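You operate a simulated robot arm through the tools that you are given. There is no shell and no other tool.

You run a simulated robot arm. Do the job below in one go: nothing can be reset, and whatever is moved stays where it is left.

## Task
Put things in order on the top of the mending bench. At the end: the orange stone (marked "Jasper") stands where the beige sanding block stood; the beige sanding block is on the beige board; the black iron weight stands where the cream pad stood; the cream pad from the top of the mending bench stands where the orange stone stood; whatever was shut is shut again. Leave all else as you found it, and nothing knocked over.

It is judged by the outcome, as a careful person would: the job done as asked, and still so three seconds after it is handed in. It fails if anything else is knocked over, pushed out of place, dropped, spilled or broken.

## Robot
A 7-joint arm with a two-finger parallel gripper, fixed in place. Base frame: the origin is on the floor under the middle of its stand, x ahead of it, y to its left, z up; the work surface is at about z = 85. Units: cm, rad, N and s.
With the tool pointing down near the work surface it reaches from about 30 to 70 cm from the base axis. Its first joint turns from -1.152 to 1.152 rad. Payload 1.57 kg.
Tool frame: the origin (TCP) lies between the finger pads and is the grasp point; the fingertips stand 3 cm ahead of it; z points along the fingers, y is the line along which they close. Largest opening 11 cm; finger width 2.4, thickness 1.2; the body of the gripper, 4.8 by 11.2 cm, starts 7.8 cm behind the TCP.
Orientation is told as [roll, pitch, yaw] about the base's x, y, z axes, in that order, counted from this pose: with the fingers straight down and closing along the base's y, the tool's x points along the base's -x, its y along +y and its z along -z.

## Interface
- The arm moves only by the tool step_arm. Its argument "motion" is a list of rows, each a list of 3 entries, a list of its own where there are three numbers: the gripper command, from -1 (shut) to 1 (fully open), values between in proportion, then the shift along the tool's x, y, z in units of 150 mm (1.0 is 150 mm), then the turn, a rotation vector about the tool's x, y, z in units of 60 degrees (1.0 is 60 degrees). In form: [[gripper, [x, y, z], [ax, ay, az]], ...]. A call has 1 to 20 rows; each row is the pose to reach, as a shift and turn from the pose commanded when the call began, along the tool's axes at that moment. A call with a number of a shift or a turn outside -1 to 1 is refused whole. Rows are played at 5 a second. More than 5 cm and 0.15 rad between two rows, or a gripper value outside its range, and nothing of the call is played. A pose out of reach is approached as far as the arm can. The call stops where the force on the tool passes 40 N (or 10 N more than at its start, if that is more) or the arm is blocked; 0.2 s more then pass. The fingers move at their own pace (about 10.8 cm/s each) and stop on an object; they squeeze with about 37 N. The grip force told is the motor's: it shows also when the fingers shut on nothing. Time passes only in rows, and 0.2 s behind the last, so rows that repeat a pose let the fingers close. The reply holds the time, the measured pose of the TCP, the force on the tool along the base axes, the opening and the grip force, in the units named above and with some noise, with the torque about the TCP (base axes, N m) and any sound that the robot's microphone picked up.
- Cameras (640 x 400 px; columns grow to the right, rows downward): "scene" is fixed at [16.26, -40.42, 138.44]; the picture's right is [0.72, -0.69, 0.00], its down [-0.53, -0.55, -0.65] and it looks along [0.45, 0.47, -0.76] (base axes); focal length 259 px, centre (320, 200). "wrist" rides on the gripper at [7, 1.6, -14.1] in the tool frame; the picture's right is [-0.23, 0.97, 0.00], its down [-0.86, -0.20, -0.48] and it looks along [-0.47, -0.11, 0.88] (tool axes); focal length 222 px, centre (320, 200). There is no depth. A picture from a camera that has moved, and an enlarged one, comes with that camera's place and axes in the base frame and with its lens.
- camera(camera): a new picture of that camera. The clock stands still meanwhile.
- close_up(camera, box): a new picture of the part [left, top, right, bottom] of that camera's present view, enlarged. The clock stands still meanwhile.
- sign_off(): hands the job in; it is judged then, once.

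Nothing tells you positions but the pictures and the camera data. Unless the task says otherwise, let go and move clear before handing in.

The tools are called after ">>>" as name(argument=value, ...) on one line, values as JSON. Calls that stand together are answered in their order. step_arm: Moves the arm, as the interface text tells. Its arguments: {"type":"object","properties":{"motion":{"type":"array","items":{"type":"array"}}},"required":["motion"]} The other tools are called the same way: camera (camera) takes a picture; close_up (camera, box) takes an enlarged picture of a part of a camera's view; sign_off () hands the job in.

At the start:

```text
time: 0.0
position: [36.85, 6.75, 109.51]
orientation: [0.0, 0.0, 0.001]
wrist_force: [0.2, -0.4, 0.1]
ft_torque: [-0.02, -0.01, 0.01]
width: 10.99
grip_force: 0.0
```

scene: 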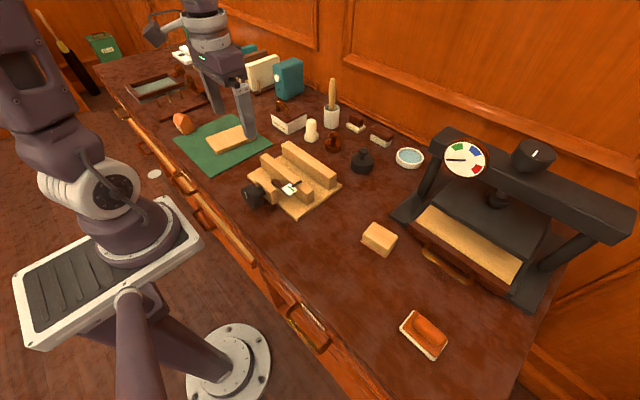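
wrist: 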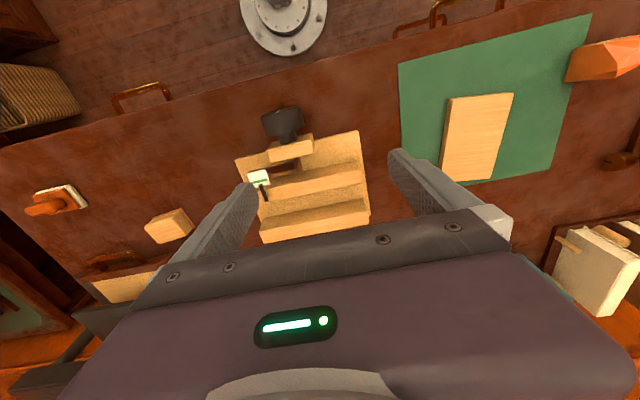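

I see a bench with a green mat holding a beige board, a wooden vise-like fixture, a beige block, an orange object on a cream pad, a black weight and a press with a drawer. I'll take close-ups to identify each one.

>>> close_up(camera="scene", box=[340, 200, 500, 380])

>>> close_up(camera="scene", box=[230, 70, 430, 220])

>>> close_up(camera="scene", box=[90, 30, 290, 180])

>>> close_up(camera="scene", box=[380, 110, 640, 310])

```text
2.22 times, centred on (420, 290) of scene
camera zoom: at [16.26, -40.42, 138.44], right [0.72, -0.69, 0.0], down [-0.53, -0.55, -0.65], along [0.45, 0.47, -0.76], focal length 575 px, centre (98, 0)
```

zoom: 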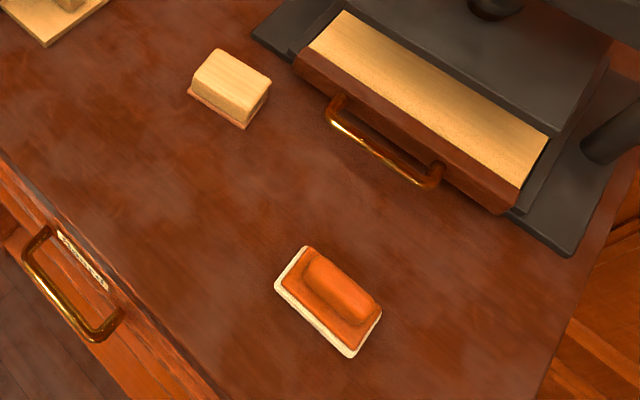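

```text
2.67 times, centred on (330, 145) of scene
camera zoom: at [16.26, -40.42, 138.44], right [0.72, -0.69, 0.0], down [-0.53, -0.55, -0.65], along [0.45, 0.47, -0.76], focal length 690 px, centre (293, 347)
```

zoom: 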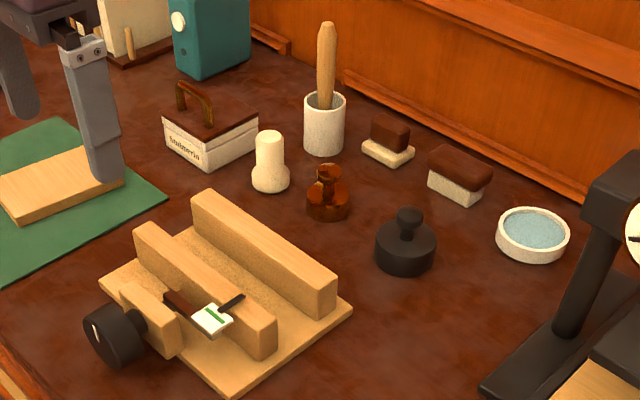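

```text
2.67 times, centred on (190, 105) of scene
camera zoom: at [16.26, -40.42, 138.44], right [0.72, -0.69, 0.0], down [-0.53, -0.55, -0.65], along [0.45, 0.47, -0.76], focal length 690 px, centre (667, 453)
```

zoom: 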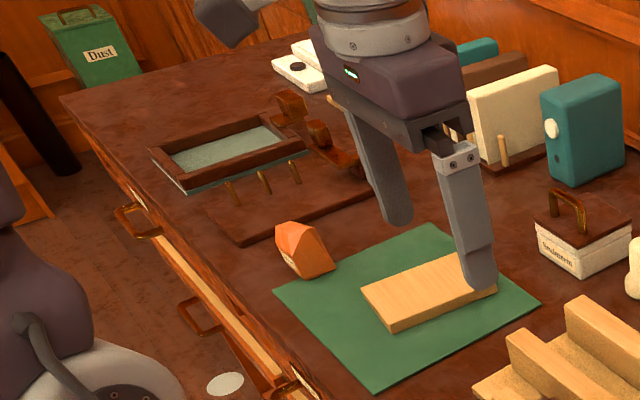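

```text
2.00 times, centred on (510, 210) of scene
camera zoom: at [16.26, -40.42, 138.44], right [0.72, -0.69, 0.0], down [-0.53, -0.55, -0.65], along [0.45, 0.47, -0.76], focal length 518 px, centre (-60, 180)
```

zoom: 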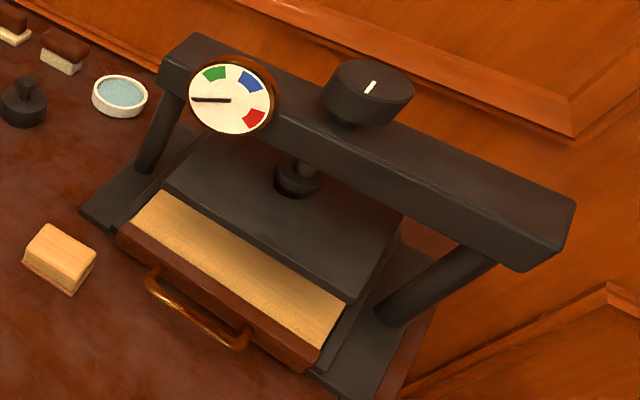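

I need to tell apart the possible "orange stone" and "cream pad" candidates, so I'll zoom in further for labels.

>>> close_up(camera="scene", box=[395, 300, 455, 365])

>>> close_up(camera="scene", box=[160, 100, 210, 145])

>>> close_up(camera="scene", box=[340, 110, 400, 155])

>>> close_up(camera="scene", box=[265, 90, 345, 155])

>>> close_up(camera="scene", box=[120, 30, 220, 120])

>>> close_up(camera="scene", box=[240, 145, 350, 220])

>>> close_up(camera="scene", box=[355, 215, 410, 260])

>>> close_up(camera="wrist", box=[10, 170, 220, 280])

>>> close_up(camera="wrist", box=[380, 0, 640, 200])

```text
6.15 times, centred on (425, 332) of scene
camera zoom: at [16.26, -40.42, 138.44], right [0.72, -0.69, 0.0], down [-0.53, -0.55, -0.65], along [0.45, 0.47, -0.76], focal length 1593 px, centre (-326, -615)
```

zoom: 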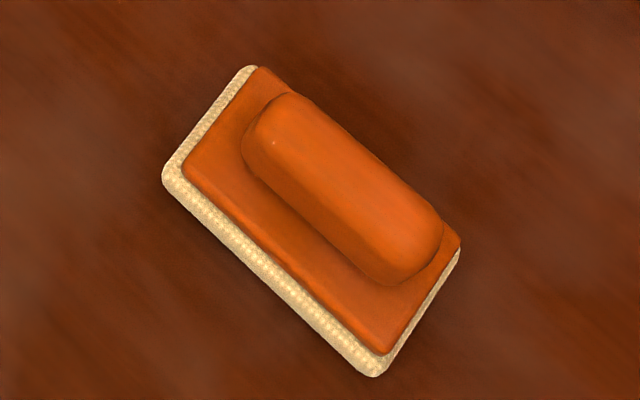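

```text
8.89 times, centred on (185, 122) of scene
camera zoom: at [16.26, -40.42, 138.44], right [0.72, -0.69, 0.0], down [-0.53, -0.55, -0.65], along [0.45, 0.47, -0.76], focal length 2301 px, centre (1520, 889)
```

zoom: 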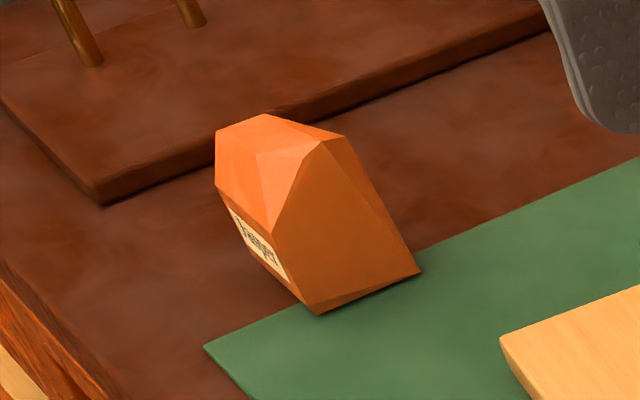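

```text
8.89 times, centred on (370, 132) of scene
camera zoom: at [16.26, -40.42, 138.44], right [0.72, -0.69, 0.0], down [-0.53, -0.55, -0.65], along [0.45, 0.47, -0.76], focal length 2301 px, centre (-124, 800)
```

zoom: 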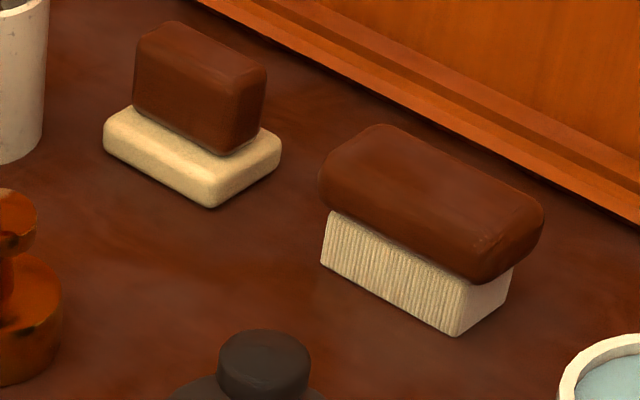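

```text
6.15 times, centred on (305, 122) of scene
camera zoom: at [16.26, -40.42, 138.44], right [0.72, -0.69, 0.0], down [-0.53, -0.55, -0.65], along [0.45, 0.47, -0.76], focal length 1593 px, centre (412, 677)
```

zoom: 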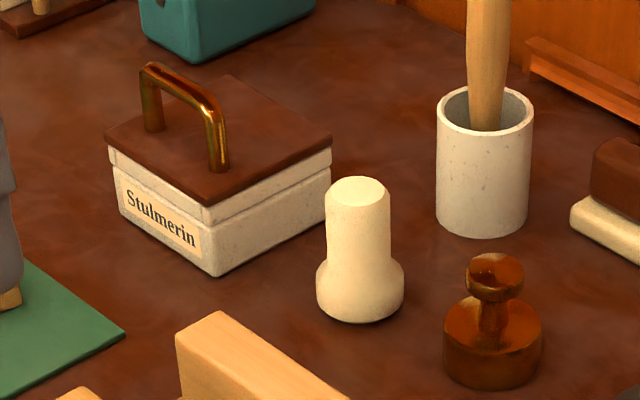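

```text
4.44 times, centred on (170, 75) of scene
camera zoom: at [16.26, -40.42, 138.44], right [0.72, -0.69, 0.0], down [-0.53, -0.55, -0.65], along [0.45, 0.47, -0.76], focal length 1150 px, centre (987, 756)
```

zoom: 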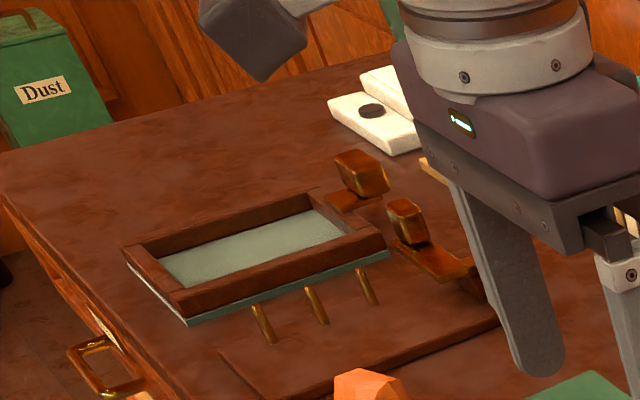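

```text
5.33 times, centred on (295, 182) of scene
camera zoom: at [16.26, -40.42, 138.44], right [0.72, -0.69, 0.0], down [-0.53, -0.55, -0.65], along [0.45, 0.47, -0.76], focal length 1380 px, centre (453, 293)
```

zoom: 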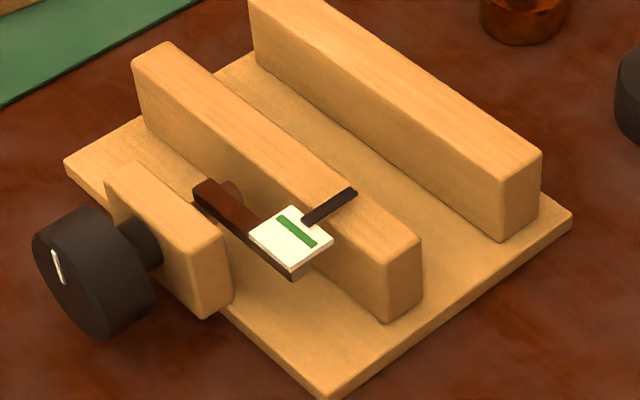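

```text
8.89 times, centred on (382, 238) of scene
camera zoom: at [16.26, -40.42, 138.44], right [0.72, -0.69, 0.0], down [-0.53, -0.55, -0.65], along [0.45, 0.47, -0.76], focal length 2301 px, centre (-236, -133)
```

zoom: 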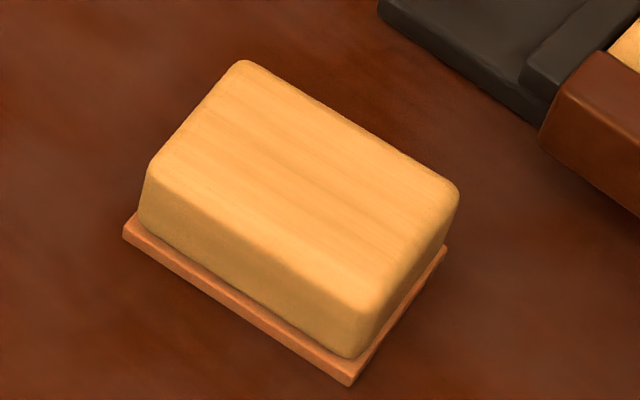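

```text
3.05 times, centred on (115, 225) of wrist
camera zoom: at [29.78, 8.49, 123.51], right [0.23, 0.97, 0.0], down [0.86, -0.2, 0.48], along [0.47, -0.11, -0.88], focal length 677 px, centre (945, 124)
```

zoom: 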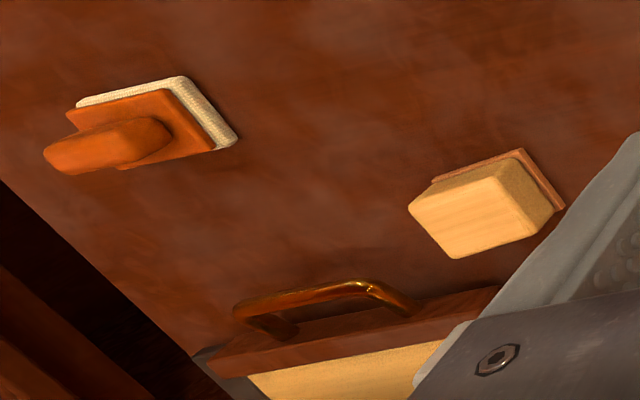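

```text
2.00 times, centred on (510, 100) of wrist
camera zoom: at [29.78, 8.49, 123.51], right [0.23, 0.97, 0.0], down [0.86, -0.2, 0.48], along [0.47, -0.11, -0.88], focal length 444 px, centre (-60, 400)
```

zoom: 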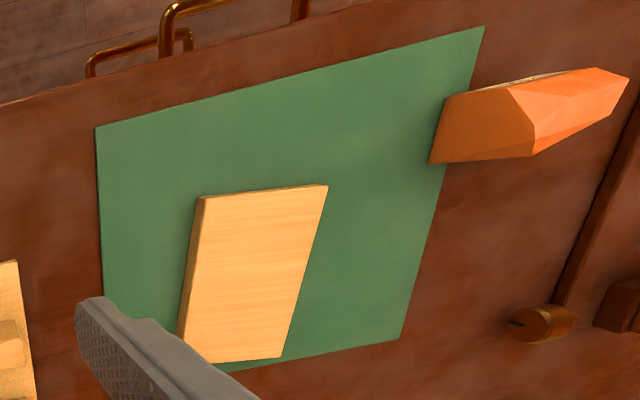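

I take the orange wedge by the green mat, at about (40, 18), to be "Jasper". The sanding block is at about (49, -27) and the black weight at about (67, -6). I still need to confirm which pad is the cream one, so I'll move over to the orange-topped cream pad near (38, -45) and look with the wrist camera.

>>> step_arm(motion=[[1, [0, -0.25, 0], [0, 0, 0]], [1, [0, -0.5, 0], [0, 0, 0]], [1, [0, -0.75, 0], [0, 0, 0]], [1, [0, -1.0, 0], [0, 0, 0]]])

>>> camera(camera="wrist")

>>> camera(camera="scene")

```text
time: 1.0
position: [36.85, -8.18, 109.43]
orientation: [0.0, 0.0, 0.001]
wrist_force: [-0.6, 0.3, -0.3]
ft_torque: [0.0, 0.03, 0.0]
width: 11.01
grip_force: 0.1
```

```text
taken
camera wrist: at [29.75, -6.63, 123.56], right [0.23, 0.97, 0.0], down [0.85, -0.2, 0.48], along [0.47, -0.11, -0.88], focal length 222 px, centre (320, 200)
```

wrist: 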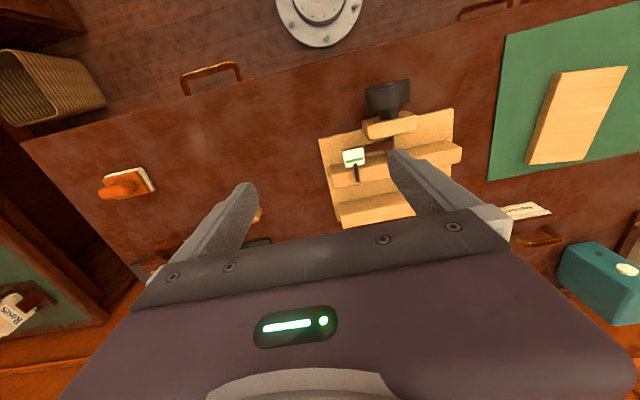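

```text
taken
```

scene: 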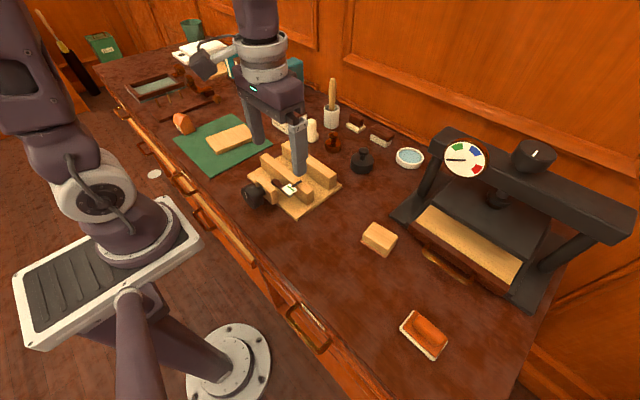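

There is another green-lined surface at the lower left of the wrist view with labelled things on it. I'll look at it, and at the far side too.

>>> close_up(camera="wrist", box=[0, 200, 140, 350])

>>> close_up(camera="wrist", box=[480, 170, 640, 330])

>>> close_up(camera="scene", box=[150, 20, 250, 90])

>>> close_up(camera="wrist", box=[80, 150, 170, 210])

```text
2.67 times, centred on (70, 275) of wrist
camera zoom: at [29.75, -6.63, 123.56], right [0.23, 0.97, 0.0], down [0.85, -0.2, 0.48], along [0.47, -0.11, -0.88], focal length 592 px, centre (987, 0)
```

zoom: 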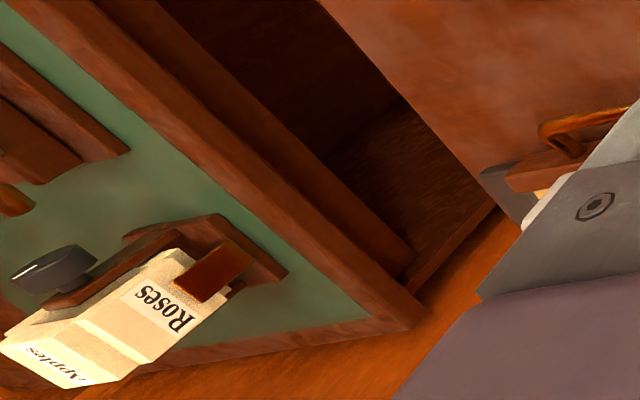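

```text
2.50 times, centred on (560, 250) of wrist
camera zoom: at [29.75, -6.63, 123.56], right [0.23, 0.97, 0.0], down [0.85, -0.2, 0.48], along [0.47, -0.11, -0.88], focal length 555 px, centre (-280, 75)
```

zoom: 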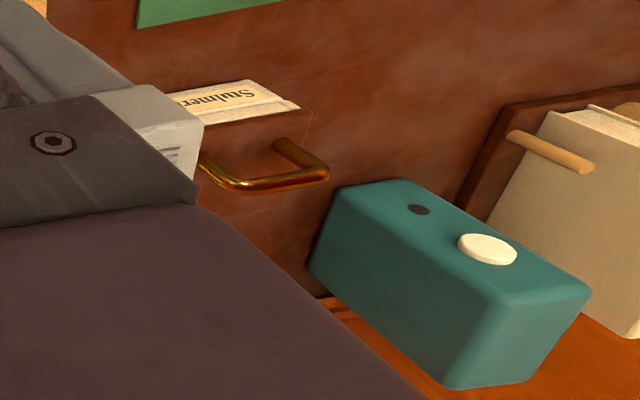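

```text
5.71 times, centred on (200, 55) of scene
camera zoom: at [16.26, -40.42, 138.43], right [0.72, -0.69, 0.0], down [-0.53, -0.55, -0.65], along [0.45, 0.47, -0.76], focal length 1479 px, centre (1006, 1029)
```

zoom: 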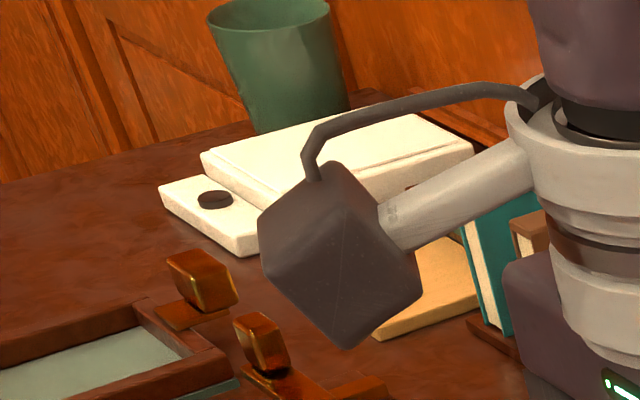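

```text
6.67 times, centred on (125, 180) of wrist
camera zoom: at [29.75, -6.63, 123.56], right [0.23, 0.97, 0.0], down [0.85, -0.2, 0.48], along [0.47, -0.11, -0.88], focal length 1481 px, centre (1620, 333)
```

zoom: 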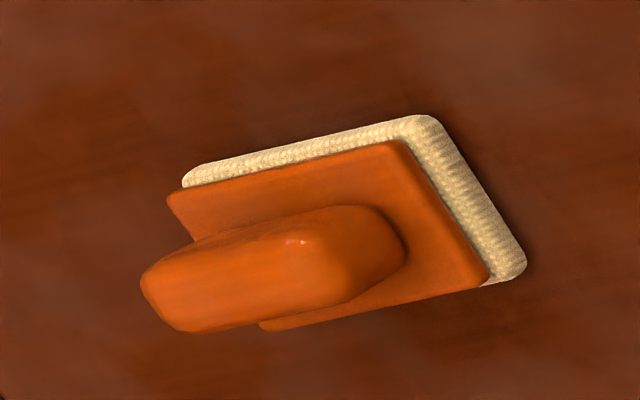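

The only cream pad within reach is the fleece one with the orange grip near (38, -45); the brown-handled one at the back is about 80 cm out. Next I'll go over the sanding block for a close view and an accurate position.

>>> step_arm(motion=[[1, [-0.1, -0.25, 0], [0, 0, 0]], [1, [-0.2, -0.5, 0], [0, 0, 0]], [1, [-0.35, -0.75, 0], [0, 0, 0]], [1, [-0.5, -1.0, 0], [0, 0, 0]], [1, [-0.5, -1.0, 0], [0, 0, 0]]])

>>> camera(camera="wrist")

>>> camera(camera="scene")

```text
time: 2.2
position: [44.26, -23.15, 109.52]
orientation: [0.0, -0.001, 0.0]
wrist_force: [-1.0, 0.0, 0.4]
ft_torque: [-0.01, 0.0, 0.0]
width: 11.0
grip_force: 0.0
```

```text
taken
camera wrist: at [37.27, -21.5, 123.65], right [0.23, 0.97, 0.0], down [0.86, -0.2, 0.48], along [0.47, -0.11, -0.88], focal length 222 px, centre (320, 200)
```

wrist: 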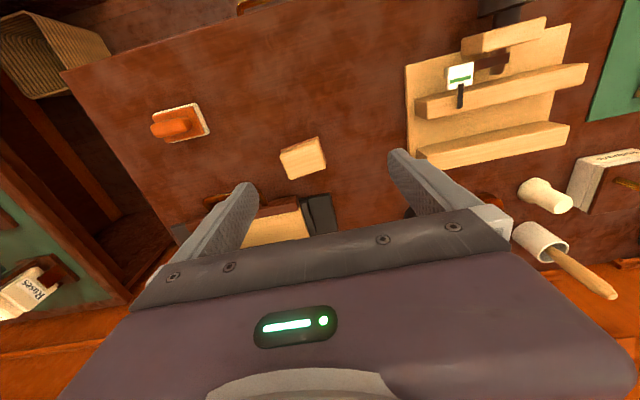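

```text
taken
```

scene: 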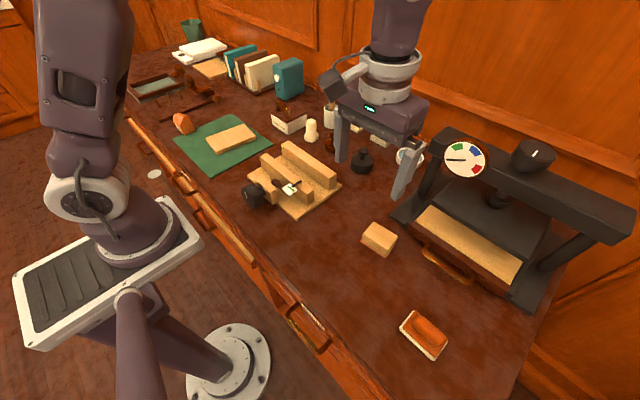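

The arm is clear of the mat now, so I'll zoom in on the board, the stone, the far end and the pad.

>>> close_up(camera="scene", box=[170, 100, 280, 180])

>>> close_up(camera="scene", box=[110, 15, 240, 120])

>>> close_up(camera="wrist", box=[260, 120, 350, 190])

>>> close_up(camera="wrist", box=[130, 80, 230, 160])

>>> close_up(camera="scene", box=[200, 30, 320, 150])

>>> close_up(camera="scene", box=[160, 100, 210, 145])

```text
5.00 times, centred on (225, 140) of scene
camera zoom: at [16.26, -40.43, 138.44], right [0.72, -0.69, 0.0], down [-0.53, -0.55, -0.65], along [0.45, 0.47, -0.76], focal length 1294 px, centre (795, 500)
```

zoom: 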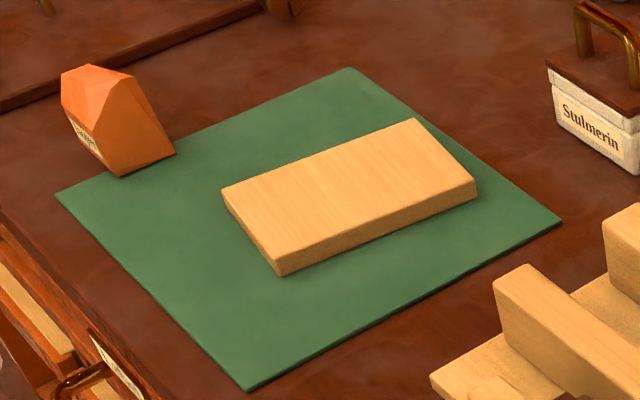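

```text
3.81 times, centred on (175, 68) of scene
camera zoom: at [16.26, -40.43, 138.44], right [0.72, -0.69, 0.0], down [-0.53, -0.55, -0.65], along [0.45, 0.47, -0.76], focal length 986 px, centre (872, 705)
```

zoom: 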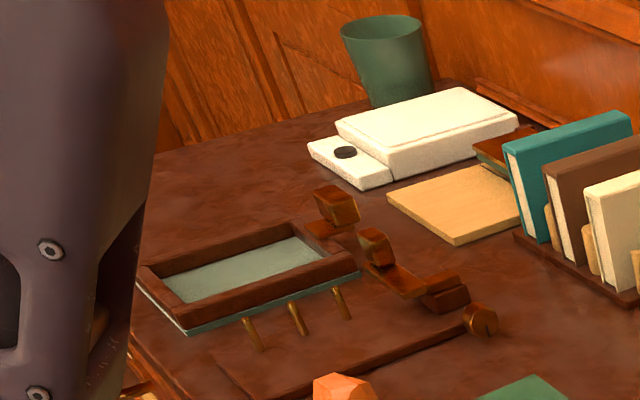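

```text
5.71 times, centred on (305, 155) of wrist
camera zoom: at [37.27, -21.5, 123.65], right [0.23, 0.97, 0.0], down [0.86, -0.2, 0.48], along [0.47, -0.11, -0.88], focal length 1269 px, centre (406, 457)
```

zoom: 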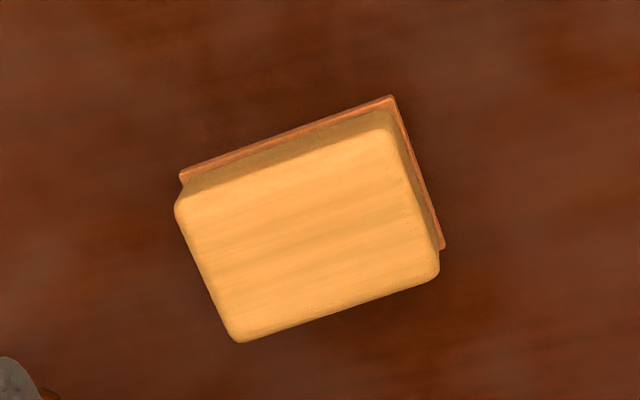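

```text
5.00 times, centred on (180, 120) of wrist
camera zoom: at [37.27, -21.5, 123.65], right [0.23, 0.97, 0.0], down [0.86, -0.2, 0.48], along [0.47, -0.11, -0.88], focal length 1111 px, centre (1020, 600)
```

zoom: 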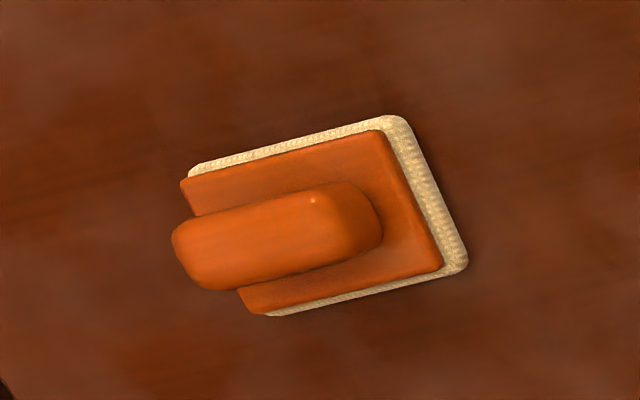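

```text
3.33 times, centred on (260, 90) of scene
camera zoom: at [16.26, -40.43, 138.44], right [0.72, -0.69, 0.0], down [-0.53, -0.55, -0.65], along [0.45, 0.47, -0.76], focal length 863 px, centre (520, 567)
```

zoom: 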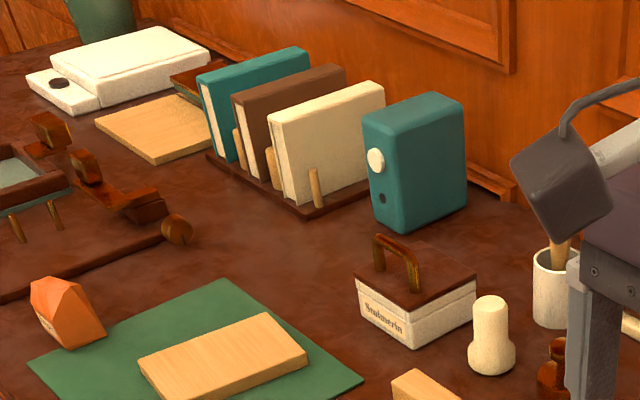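

```text
8.89 times, centred on (185, 122) of scene
camera zoom: at [16.26, -40.43, 138.44], right [0.72, -0.69, 0.0], down [-0.53, -0.55, -0.65], along [0.45, 0.47, -0.76], focal length 2301 px, centre (1520, 889)
```

zoom: 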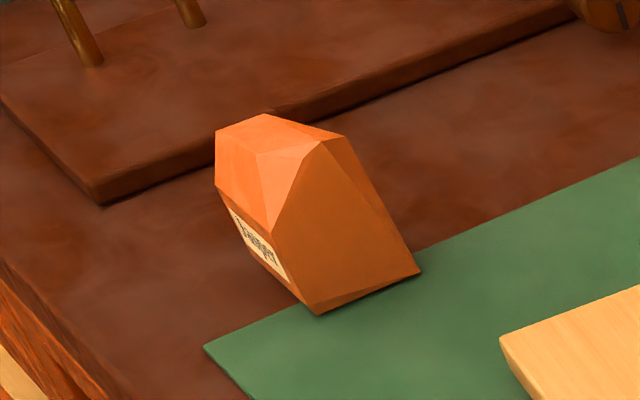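

The only reachable beige board is the one on the green mat, centred at about (44.6, 32), since the other is about 112 cm out. The block is centred at about (48.7, -26.8) and turned about 0.1 rad. I'll descend above it with matching yaw and check again.

>>> step_arm(motion=[[1, [-0.1, -0.08, 0.16], [0, 0, -0.03]], [1, [-0.2, -0.16, 0.32], [0, 0, -0.06]], [1, [-0.296, -0.243, 0.48], [0, 0, -0.0955]], [1, [-0.296, -0.243, 0.633], [0, 0, -0.0955]], [1, [-0.296, -0.243, 0.633], [0, 0, -0.0955]]])

>>> camera(camera="wrist")

>>> close_up(camera="wrist", box=[240, 80, 400, 190])

```text
time: 3.4
position: [48.77, -26.83, 99.92]
orientation: [-0.001, 0.0, 0.1]
wrist_force: [-0.8, -0.6, -0.7]
ft_torque: [0.01, 0.0, 0.0]
width: 11.04
grip_force: 0.0
```

```text
taken
camera wrist: at [41.59, -25.92, 113.98], right [0.13, 0.99, 0.0], down [0.87, -0.11, 0.48], along [0.47, -0.06, -0.88], focal length 222 px, centre (320, 200)
```

wrist: 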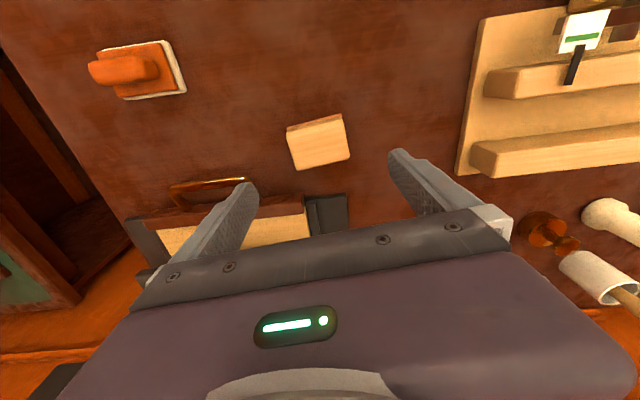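

```text
3.64 times, centred on (320, 135) of wrist
camera zoom: at [41.59, -25.92, 113.98], right [0.13, 0.99, 0.0], down [0.87, -0.11, 0.48], along [0.47, -0.06, -0.88], focal length 808 px, centre (320, 436)
```

zoom: 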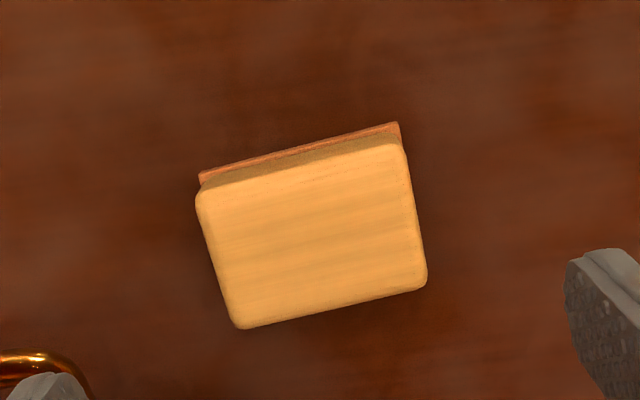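

The block sits about 0.4 cm nearer than the TCP, and its yaw matches. I'll correct for that and descend to grip height.

>>> step_arm(motion=[[1, [0.027, -0.006, 0.2], [0, 0, 0]], [1, [0.027, -0.006, 0.4], [0, 0, 0]], [1, [0.027, -0.006, 0.55], [0, 0, 0]], [1, [0.027, -0.006, 0.65], [0, 0, 0]], [1, [0.027, -0.006, 0.735], [0, 0, 0]], [1, [0.027, -0.006, 0.735], [0, 0, 0]]])

>>> camera(camera="wrist")

>>> camera(camera="scene")

```text
time: 4.8
position: [48.34, -26.96, 88.93]
orientation: [0.001, 0.001, 0.1]
wrist_force: [-0.4, -0.4, 0.0]
ft_torque: [0.04, 0.0, 0.0]
width: 11.01
grip_force: 0.1
```

```text
taken
camera wrist: at [41.2, -25.97, 102.97], right [0.13, 0.99, 0.0], down [0.87, -0.11, 0.48], along [0.47, -0.06, -0.88], focal length 222 px, centre (320, 200)
```

wrist: 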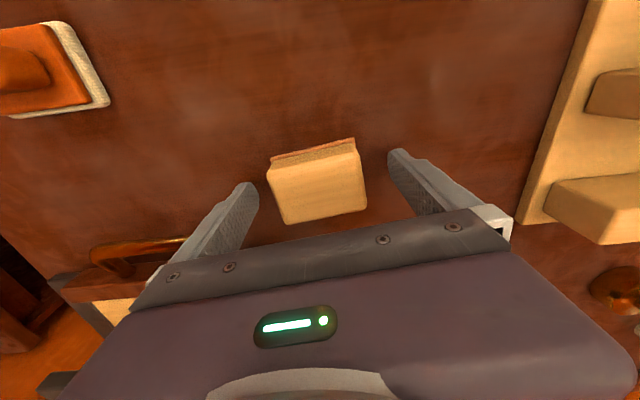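

```text
taken
```

scene: 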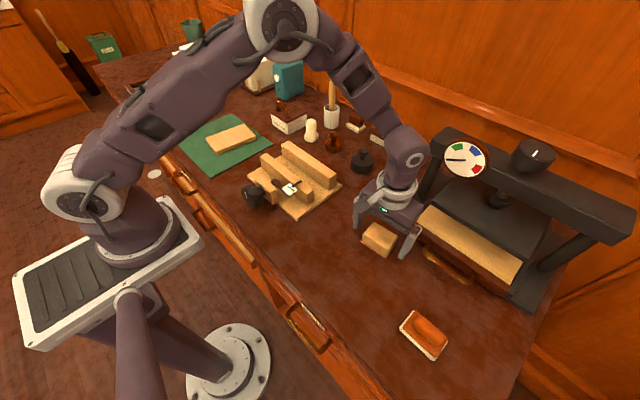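

The block sits centred between the fingers, at about (48.5, -27.0). I'll close and lift.

>>> step_arm(motion=[[-1, [0, 0, 0], [0, 0, 0]], [-1, [0, 0, 0], [0, 0, 0]], [-1, [0, 0, 0], [0, 0, 0]], [-1, [0, 0, 0], [0, 0, 0]]])

```text
time: 5.8
position: [48.4, -26.88, 89.03]
orientation: [-0.001, 0.0, 0.1]
wrist_force: [-0.3, 0.7, -0.9]
ft_torque: [-0.04, -0.01, 0.01]
width: 6.7
grip_force: 37.2
```

I have it, with a width of 6.7 cm. I'll lift straight up and check.

>>> step_arm(motion=[[-1, [0, 0, -0.1], [0, 0, 0]], [-1, [0, 0, -0.3], [0, 0, 0]], [-1, [0, 0, -0.55], [0, 0, 0]], [-1, [0, 0, -0.8], [0, 0, 0]], [-1, [0, 0, -1.0], [0, 0, 0]], [-1, [0, 0, -1.0], [0, 0, 0]]])

>>> camera(camera="scene")

>>> camera(camera="wrist")

```text
time: 7.2
position: [48.43, -26.92, 103.92]
orientation: [-0.002, -0.001, 0.099]
wrist_force: [-0.2, -1.0, -1.6]
ft_torque: [0.03, 0.01, -0.02]
width: 6.71
grip_force: 37.1
```

```text
taken
```

scene: 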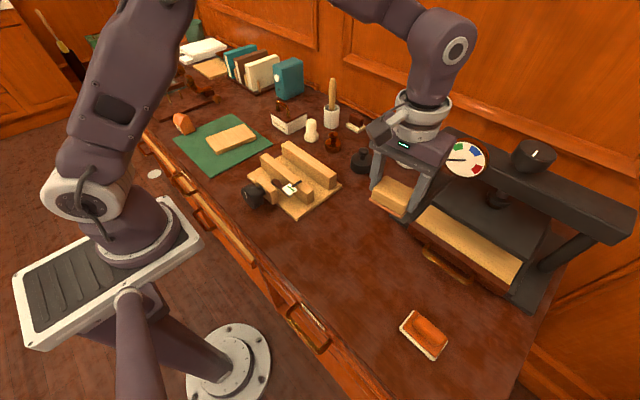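

```text
taken
camera wrist: at [41.2, -25.99, 118.01], right [0.13, 0.99, 0.0], down [0.87, -0.11, 0.48], along [0.47, -0.06, -0.88], focal length 222 px, centre (320, 200)
```

wrist: 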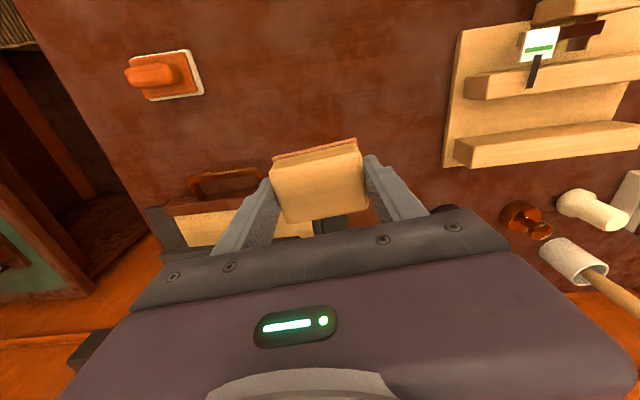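

The block is held firmly with its abrasive base attached. I'll carry it high across to the board, turning the yaw to match the board at about -0.13.

>>> step_arm(motion=[[-1, [-0.006, 0.2, 0], [0, 0, 0.044]], [-1, [-0.012, 0.4, 0], [0, 0, 0.088]], [-1, [-0.018, 0.6, 0], [0, 0, 0.132]], [-1, [-0.025, 0.8, 0], [0, 0, 0.176]], [-1, [-0.031, 0.982, 0], [0, 0, 0.22]], [-1, [-0.031, 0.982, 0], [0, 0, 0.22]]])

>>> step_arm(motion=[[-1, [0.04, 0.2, 0], [0, 0, 0]], [-1, [0.08, 0.4, 0], [0, 0, 0]], [-1, [0.12, 0.6, 0], [0, 0, 0]], [-1, [0.16, 0.8, 0], [0, 0, 0]], [-1, [0.193, 0.963, 0], [0, 0, 0]], [-1, [0.193, 0.963, 0], [0, 0, 0]]])

>>> step_arm(motion=[[-1, [0.04, 0.2, 0], [0, 0, 0]], [-1, [0.08, 0.4, 0], [0, 0, 0]], [-1, [0.12, 0.6, 0], [0, 0, 0]], [-1, [0.16, 0.8, 0], [0, 0, 0]], [-1, [0.193, 0.963, 0], [0, 0, 0]], [-1, [0.193, 0.963, 0], [0, 0, 0]]])

>>> camera(camera="wrist")

```text
time: 8.6
position: [47.4, -12.08, 104.03]
orientation: [0.002, 0.0, -0.131]
wrist_force: [-0.7, 1.0, -1.2]
ft_torque: [0.0, 0.01, 0.01]
width: 6.72
grip_force: 37.1
```

```text
time: 10.0
position: [46.22, 2.52, 103.9]
orientation: [0.0, 0.001, -0.13]
wrist_force: [-0.9, -1.0, -1.7]
ft_torque: [0.01, 0.0, -0.02]
width: 6.69
grip_force: 36.6
```

```text
time: 11.4
position: [45.43, 17.09, 103.86]
orientation: [0.0, 0.0, -0.131]
wrist_force: [-0.1, -0.5, -0.8]
ft_torque: [0.02, 0.01, 0.02]
width: 6.7
grip_force: 36.7
```

```text
taken
camera wrist: at [38.65, 19.69, 118.0], right [0.35, 0.94, 0.0], down [0.82, -0.31, 0.48], along [0.45, -0.17, -0.88], focal length 222 px, centre (320, 200)
```

wrist: 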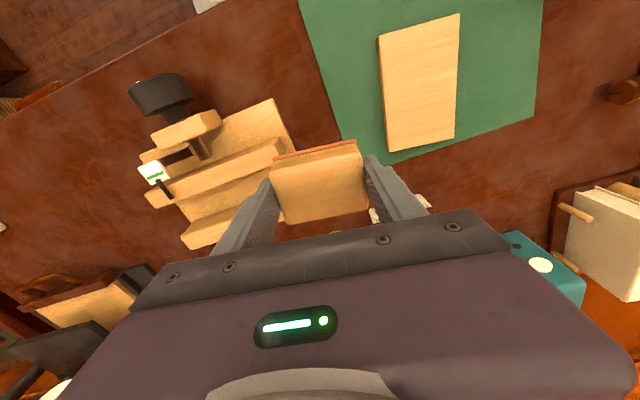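

From this view the board is centred at about (44.5, 31.2) and fits the chosen yaw. I'll go above it.

>>> step_arm(motion=[[-1, [0.04, 0.2, 0], [0, 0, 0]], [-1, [0.08, 0.4, 0], [0, 0, 0]], [-1, [0.12, 0.6, 0], [0, 0, 0]], [-1, [0.16, 0.8, 0], [0, 0, 0]], [-1, [0.1917, 0.929, 0], [0, 0, 0]], [-1, [0.1917, 0.929, 0.25], [0, 0, 0]], [-1, [0.1917, 0.929, 0.4], [0, 0, 0]], [-1, [0.1917, 0.929, 0.4], [0, 0, 0]]])

>>> camera(camera="wrist")

>>> close_up(camera="scene", box=[170, 60, 300, 180])

```text
time: 13.2
position: [44.24, 31.48, 97.76]
orientation: [0.001, -0.001, -0.13]
wrist_force: [-0.1, 0.6, -1.1]
ft_torque: [-0.01, 0.02, -0.01]
width: 6.72
grip_force: 36.6
```

```text
taken
camera wrist: at [37.58, 33.93, 111.9], right [0.35, 0.94, 0.0], down [0.82, -0.31, 0.48], along [0.45, -0.17, -0.88], focal length 222 px, centre (320, 200)
```

wrist: 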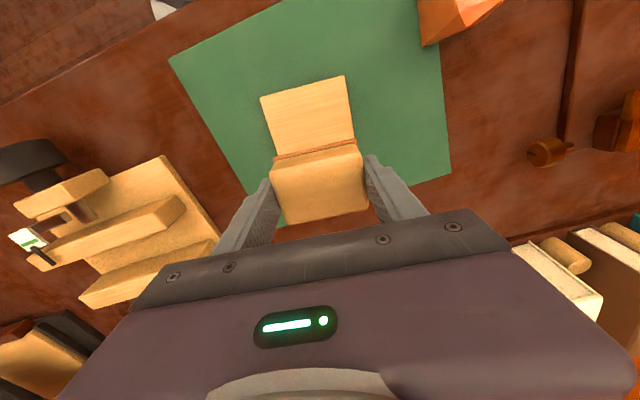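

```text
3.33 times, centred on (235, 120) of scene
camera zoom: at [16.26, -40.42, 138.44], right [0.72, -0.69, 0.0], down [-0.53, -0.55, -0.65], along [0.45, 0.47, -0.76], focal length 863 px, centre (603, 467)
```

zoom: 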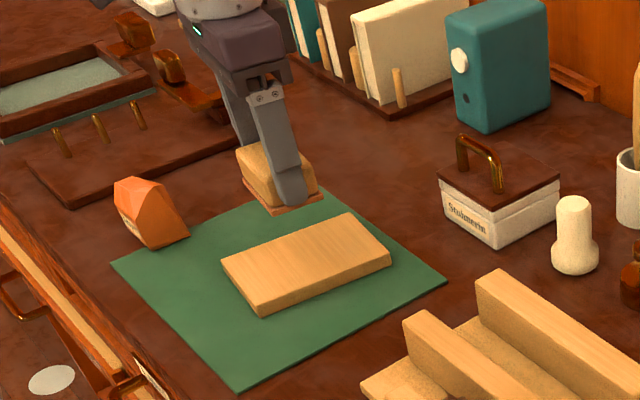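

The block is nearly centred over the board and only needs a shift of about 0.4 cm in -y. I'll descend to just above the board.

>>> step_arm(motion=[[-1, [0, -0.027, 0.1], [0, 0, 0]], [-1, [0, -0.027, 0.25], [0, 0, 0]], [-1, [0, -0.027, 0.35], [0, 0, 0]], [-1, [0, -0.027, 0.437], [0, 0, 0]], [-1, [0, -0.027, 0.437], [0, 0, 0]]])

>>> close_up(camera="scene", box=[190, 90, 280, 170])

>>> camera(camera="wrist")

```text
time: 14.4
position: [44.26, 31.05, 91.28]
orientation: [0.0, 0.0, -0.13]
wrist_force: [-1.3, 0.1, -2.0]
ft_torque: [0.07, 0.01, 0.01]
width: 6.69
grip_force: 37.1
```

```text
5.00 times, centred on (235, 130) of scene
camera zoom: at [16.26, -40.42, 138.44], right [0.72, -0.69, 0.0], down [-0.53, -0.55, -0.65], along [0.45, 0.47, -0.76], focal length 1294 px, centre (745, 550)
```

zoom: 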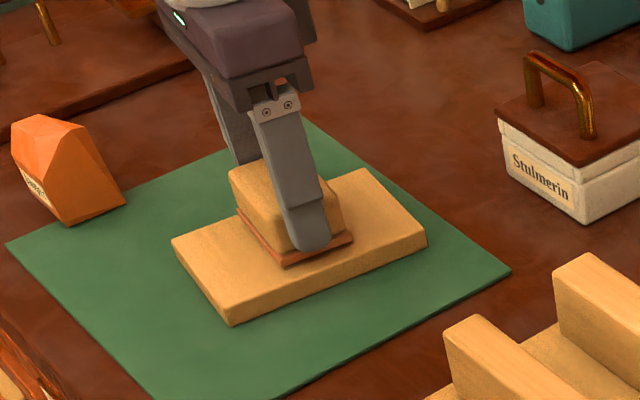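

```text
taken
camera wrist: at [37.5, 33.52, 105.43], right [0.35, 0.94, 0.0], down [0.82, -0.31, 0.48], along [0.45, -0.17, -0.88], focal length 222 px, centre (320, 200)
```

wrist: 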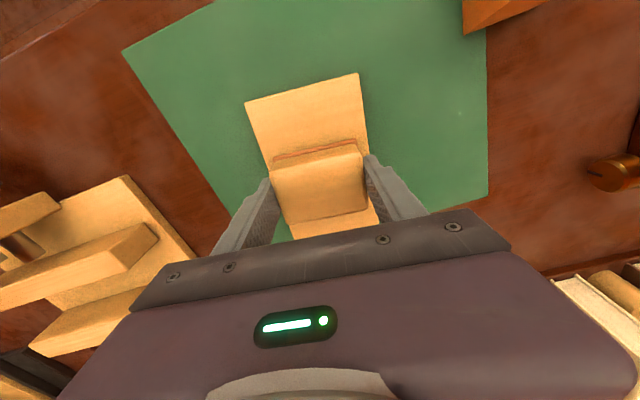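

It is almost touching and well inside the board edges. I'll lower it in small steps until I feel contact.

>>> step_arm(motion=[[-1, [0, 0, 0.013], [0, 0, 0]], [-1, [0, 0, 0.026], [0, 0, 0]], [-1, [0, 0, 0.026], [0, 0, 0]]])

```text
time: 15.2
position: [44.28, 30.96, 91.05]
orientation: [0.0, -0.001, -0.131]
wrist_force: [-0.6, 0.7, -1.4]
ft_torque: [0.01, -0.03, -0.01]
width: 6.69
grip_force: 37.1
```

>>> step_arm(motion=[[-1, [0, 0, 0.01], [0, 0, 0]], [-1, [0, 0, 0.02], [0, 0, 0]], [-1, [0, 0, 0.02], [0, 0, 0]]])

>>> close_up(camera="scene", box=[210, 120, 255, 160])

```text
time: 16.0
position: [44.33, 30.96, 90.78]
orientation: [0.0, 0.0, -0.132]
wrist_force: [-4.0, -4.4, 38.2]
ft_torque: [-0.25, 0.13, -0.01]
width: 6.73
grip_force: 37.3
```

```text
10.00 times, centred on (232, 140) of scene
camera zoom: at [16.2, -40.47, 138.43], right [0.72, -0.69, 0.0], down [-0.53, -0.55, -0.65], along [0.45, 0.47, -0.76], focal length 2588 px, centre (1195, 800)
```

zoom: 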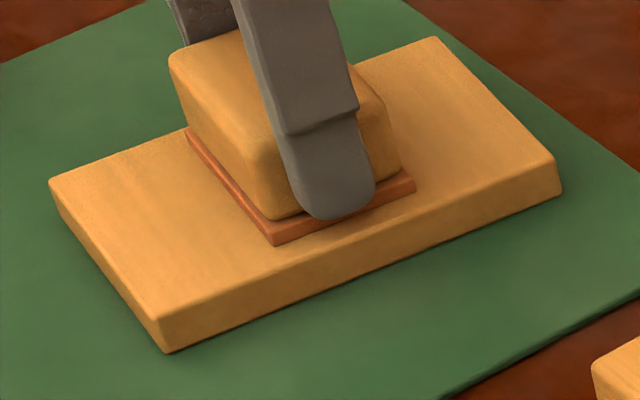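

I have contact with the board. I'll ease off slightly, open partway and rise.

>>> step_arm(motion=[[-1, [0, 0, -0.005], [0, 0, 0]], [-1, [0, 0, -0.005], [0, 0, 0]], [0.6, [0, 0, -0.005], [0, 0, 0]], [0.6, [0, 0, -0.005], [0, 0, 0]], [0.6, [0, 0, -0.005], [0, 0, 0]]])

>>> close_up(camera="scene", box=[190, 90, 280, 170])

```text
time: 17.2
position: [44.23, 31.09, 90.65]
orientation: [-0.001, -0.001, -0.131]
wrist_force: [0.7, -0.1, 0.2]
ft_torque: [0.02, 0.03, 0.01]
width: 8.81
grip_force: 0.1
```

```text
5.00 times, centred on (235, 130) of scene
camera zoom: at [16.26, -40.42, 138.44], right [0.72, -0.69, 0.0], down [-0.53, -0.55, -0.65], along [0.45, 0.47, -0.76], focal length 1294 px, centre (745, 550)
```

zoom: 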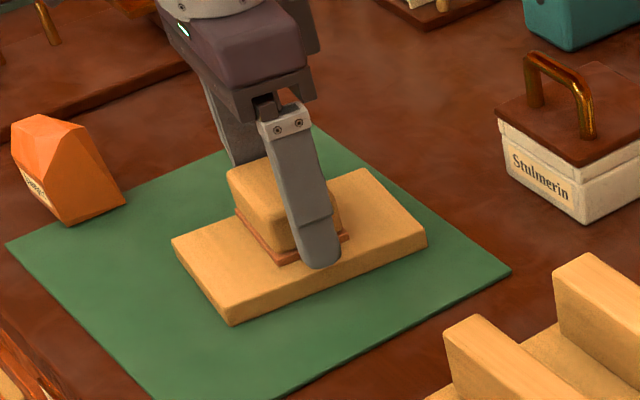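

It's released on the board. I'll rise and move towards the stone for a close look.

>>> step_arm(motion=[[0.6, [0, 0, -0.2], [0, 0, 0]], [0.6, [0, 0, -0.5], [0, 0, 0]], [0.6, [0, 0, -0.8], [0, 0, 0]], [0.6, [0.1, 0.2, -1.0], [0, 0, 0]], [0.6, [0.2, 0.4, -1.0], [0, 0, 0]], [0.6, [0.3, 0.6, -1.0], [0, 0, 0]], [0.6, [0.3, 0.7, -1.0], [0, 0, 0]], [1, [0.3, 0.7, -1.0], [0, 0, 0]]])

>>> camera(camera="wrist")

>>> camera(camera="scene")

```text
time: 19.0
position: [41.14, 41.98, 105.76]
orientation: [0.0, -0.001, -0.131]
wrist_force: [0.3, 0.2, -0.6]
ft_torque: [0.0, 0.01, -0.02]
width: 11.01
grip_force: 0.0
```

```text
taken
camera wrist: at [34.39, 44.52, 119.82], right [0.35, 0.94, 0.0], down [0.82, -0.31, 0.48], along [0.45, -0.17, -0.88], focal length 222 px, centre (320, 200)
```

wrist: 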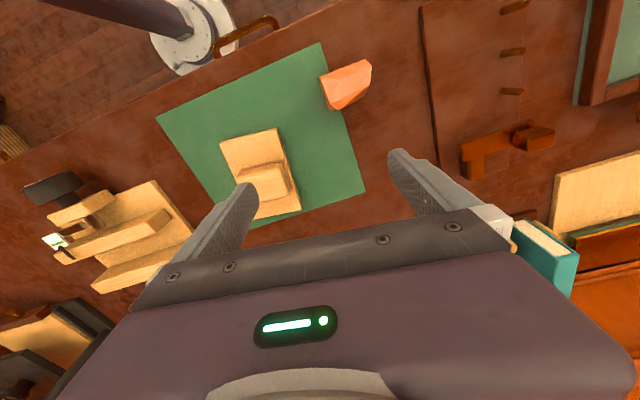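

```text
taken
```

scene: 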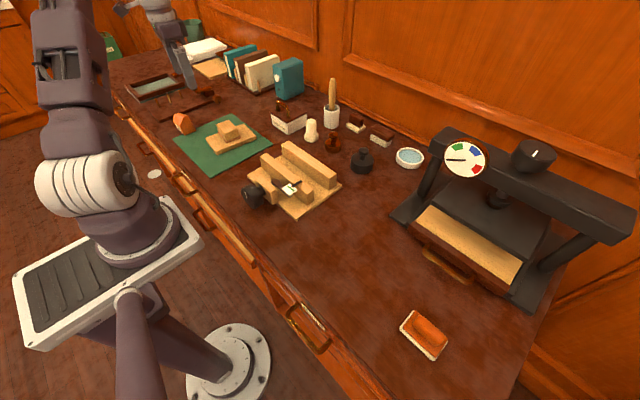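

The block stands on the board. Now I'll zoom in on the stone.

>>> close_up(camera="wrist", box=[300, 40, 400, 120])

>>> close_up(camera="scene", box=[165, 100, 205, 140])

```text
5.00 times, centred on (350, 80) of wrist
camera zoom: at [34.39, 44.52, 119.82], right [0.35, 0.94, 0.0], down [0.82, -0.31, 0.48], along [0.45, -0.17, -0.88], focal length 1111 px, centre (170, 800)
```

zoom: 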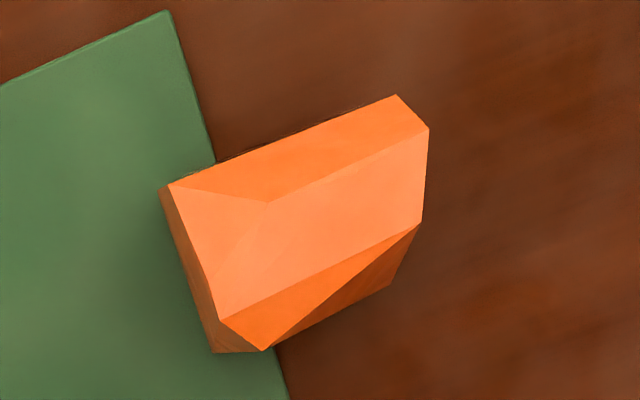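

```text
10.00 times, centred on (185, 120) of scene
camera zoom: at [16.26, -40.42, 138.44], right [0.72, -0.69, 0.0], down [-0.53, -0.55, -0.65], along [0.45, 0.47, -0.76], focal length 2588 px, centre (1670, 1000)
```

zoom: 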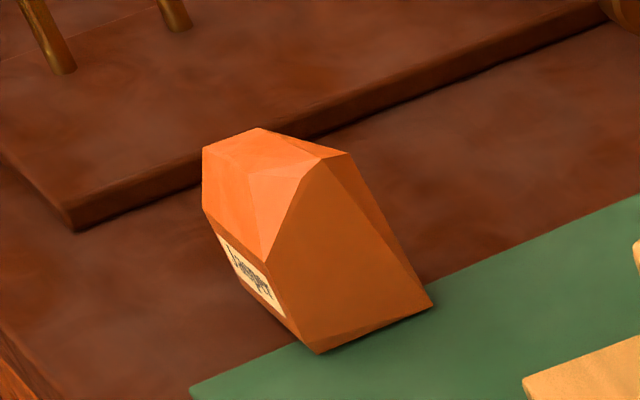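

From the wrist camera, the stone spans about x 34.2–38.6 and y 44.3–50.7, and stands about 6 cm tall. Its near and far sides are almost vertical and parallel, so I'll grip along x with the tool turned 90°.

>>> step_arm(motion=[[1, [0, 0, 0], [0, 0, -0.12]], [1, [0, 0, 0], [0, 0, -0.24]], [1, [0, 0, 0], [0, 0, -0.36]], [1, [0, 0, 0], [0, 0, -0.48]], [1, [0, 0, 0], [0, 0, -0.6]], [1, [0, 0, 0], [0, 0, -0.72]], [1, [0, 0, 0], [0, 0, -0.84]], [1, [0, 0, 0], [0, 0, -0.84]]])

>>> step_arm(motion=[[1, [0, 0, 0], [0, 0, -0.12]], [1, [0, 0, 0], [0, 0, -0.24]], [1, [0, 0, 0], [0, 0, -0.36]], [1, [0, 0, 0], [0, 0, -0.48]], [1, [0, 0, 0], [0, 0, -0.6]], [1, [0, 0, 0], [0, 0, -0.72]], [1, [0, 0, 0], [0, 0, -0.765]], [1, [0, 0, 0], [0, 0, -0.765]]])

>>> camera(camera="wrist")

```text
time: 20.8
position: [41.13, 42.05, 105.76]
orientation: [0.001, 0.001, 0.75]
wrist_force: [0.0, 0.3, -0.5]
ft_torque: [0.03, -0.01, -0.01]
width: 11.02
grip_force: 0.0
```

```text
time: 22.6
position: [41.23, 42.02, 105.72]
orientation: [-0.002, 0.0, 1.551]
wrist_force: [0.2, 0.9, 0.0]
ft_torque: [-0.02, -0.01, 0.02]
width: 11.02
grip_force: 0.0
```

```text
taken
camera wrist: at [39.35, 35.02, 119.82], right [-0.97, 0.25, 0.0], down [0.22, 0.85, 0.48], along [0.12, 0.46, -0.88], focal length 222 px, centre (320, 200)
```

wrist: 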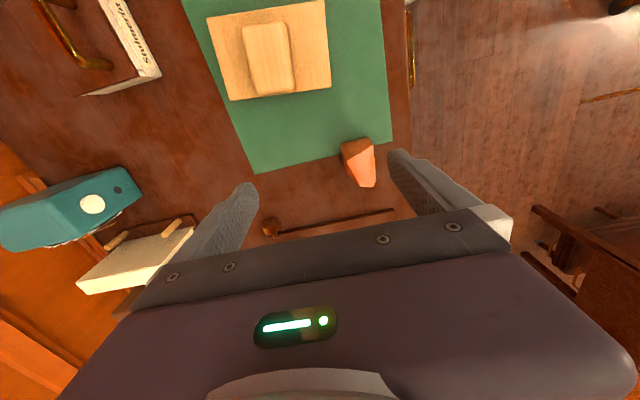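

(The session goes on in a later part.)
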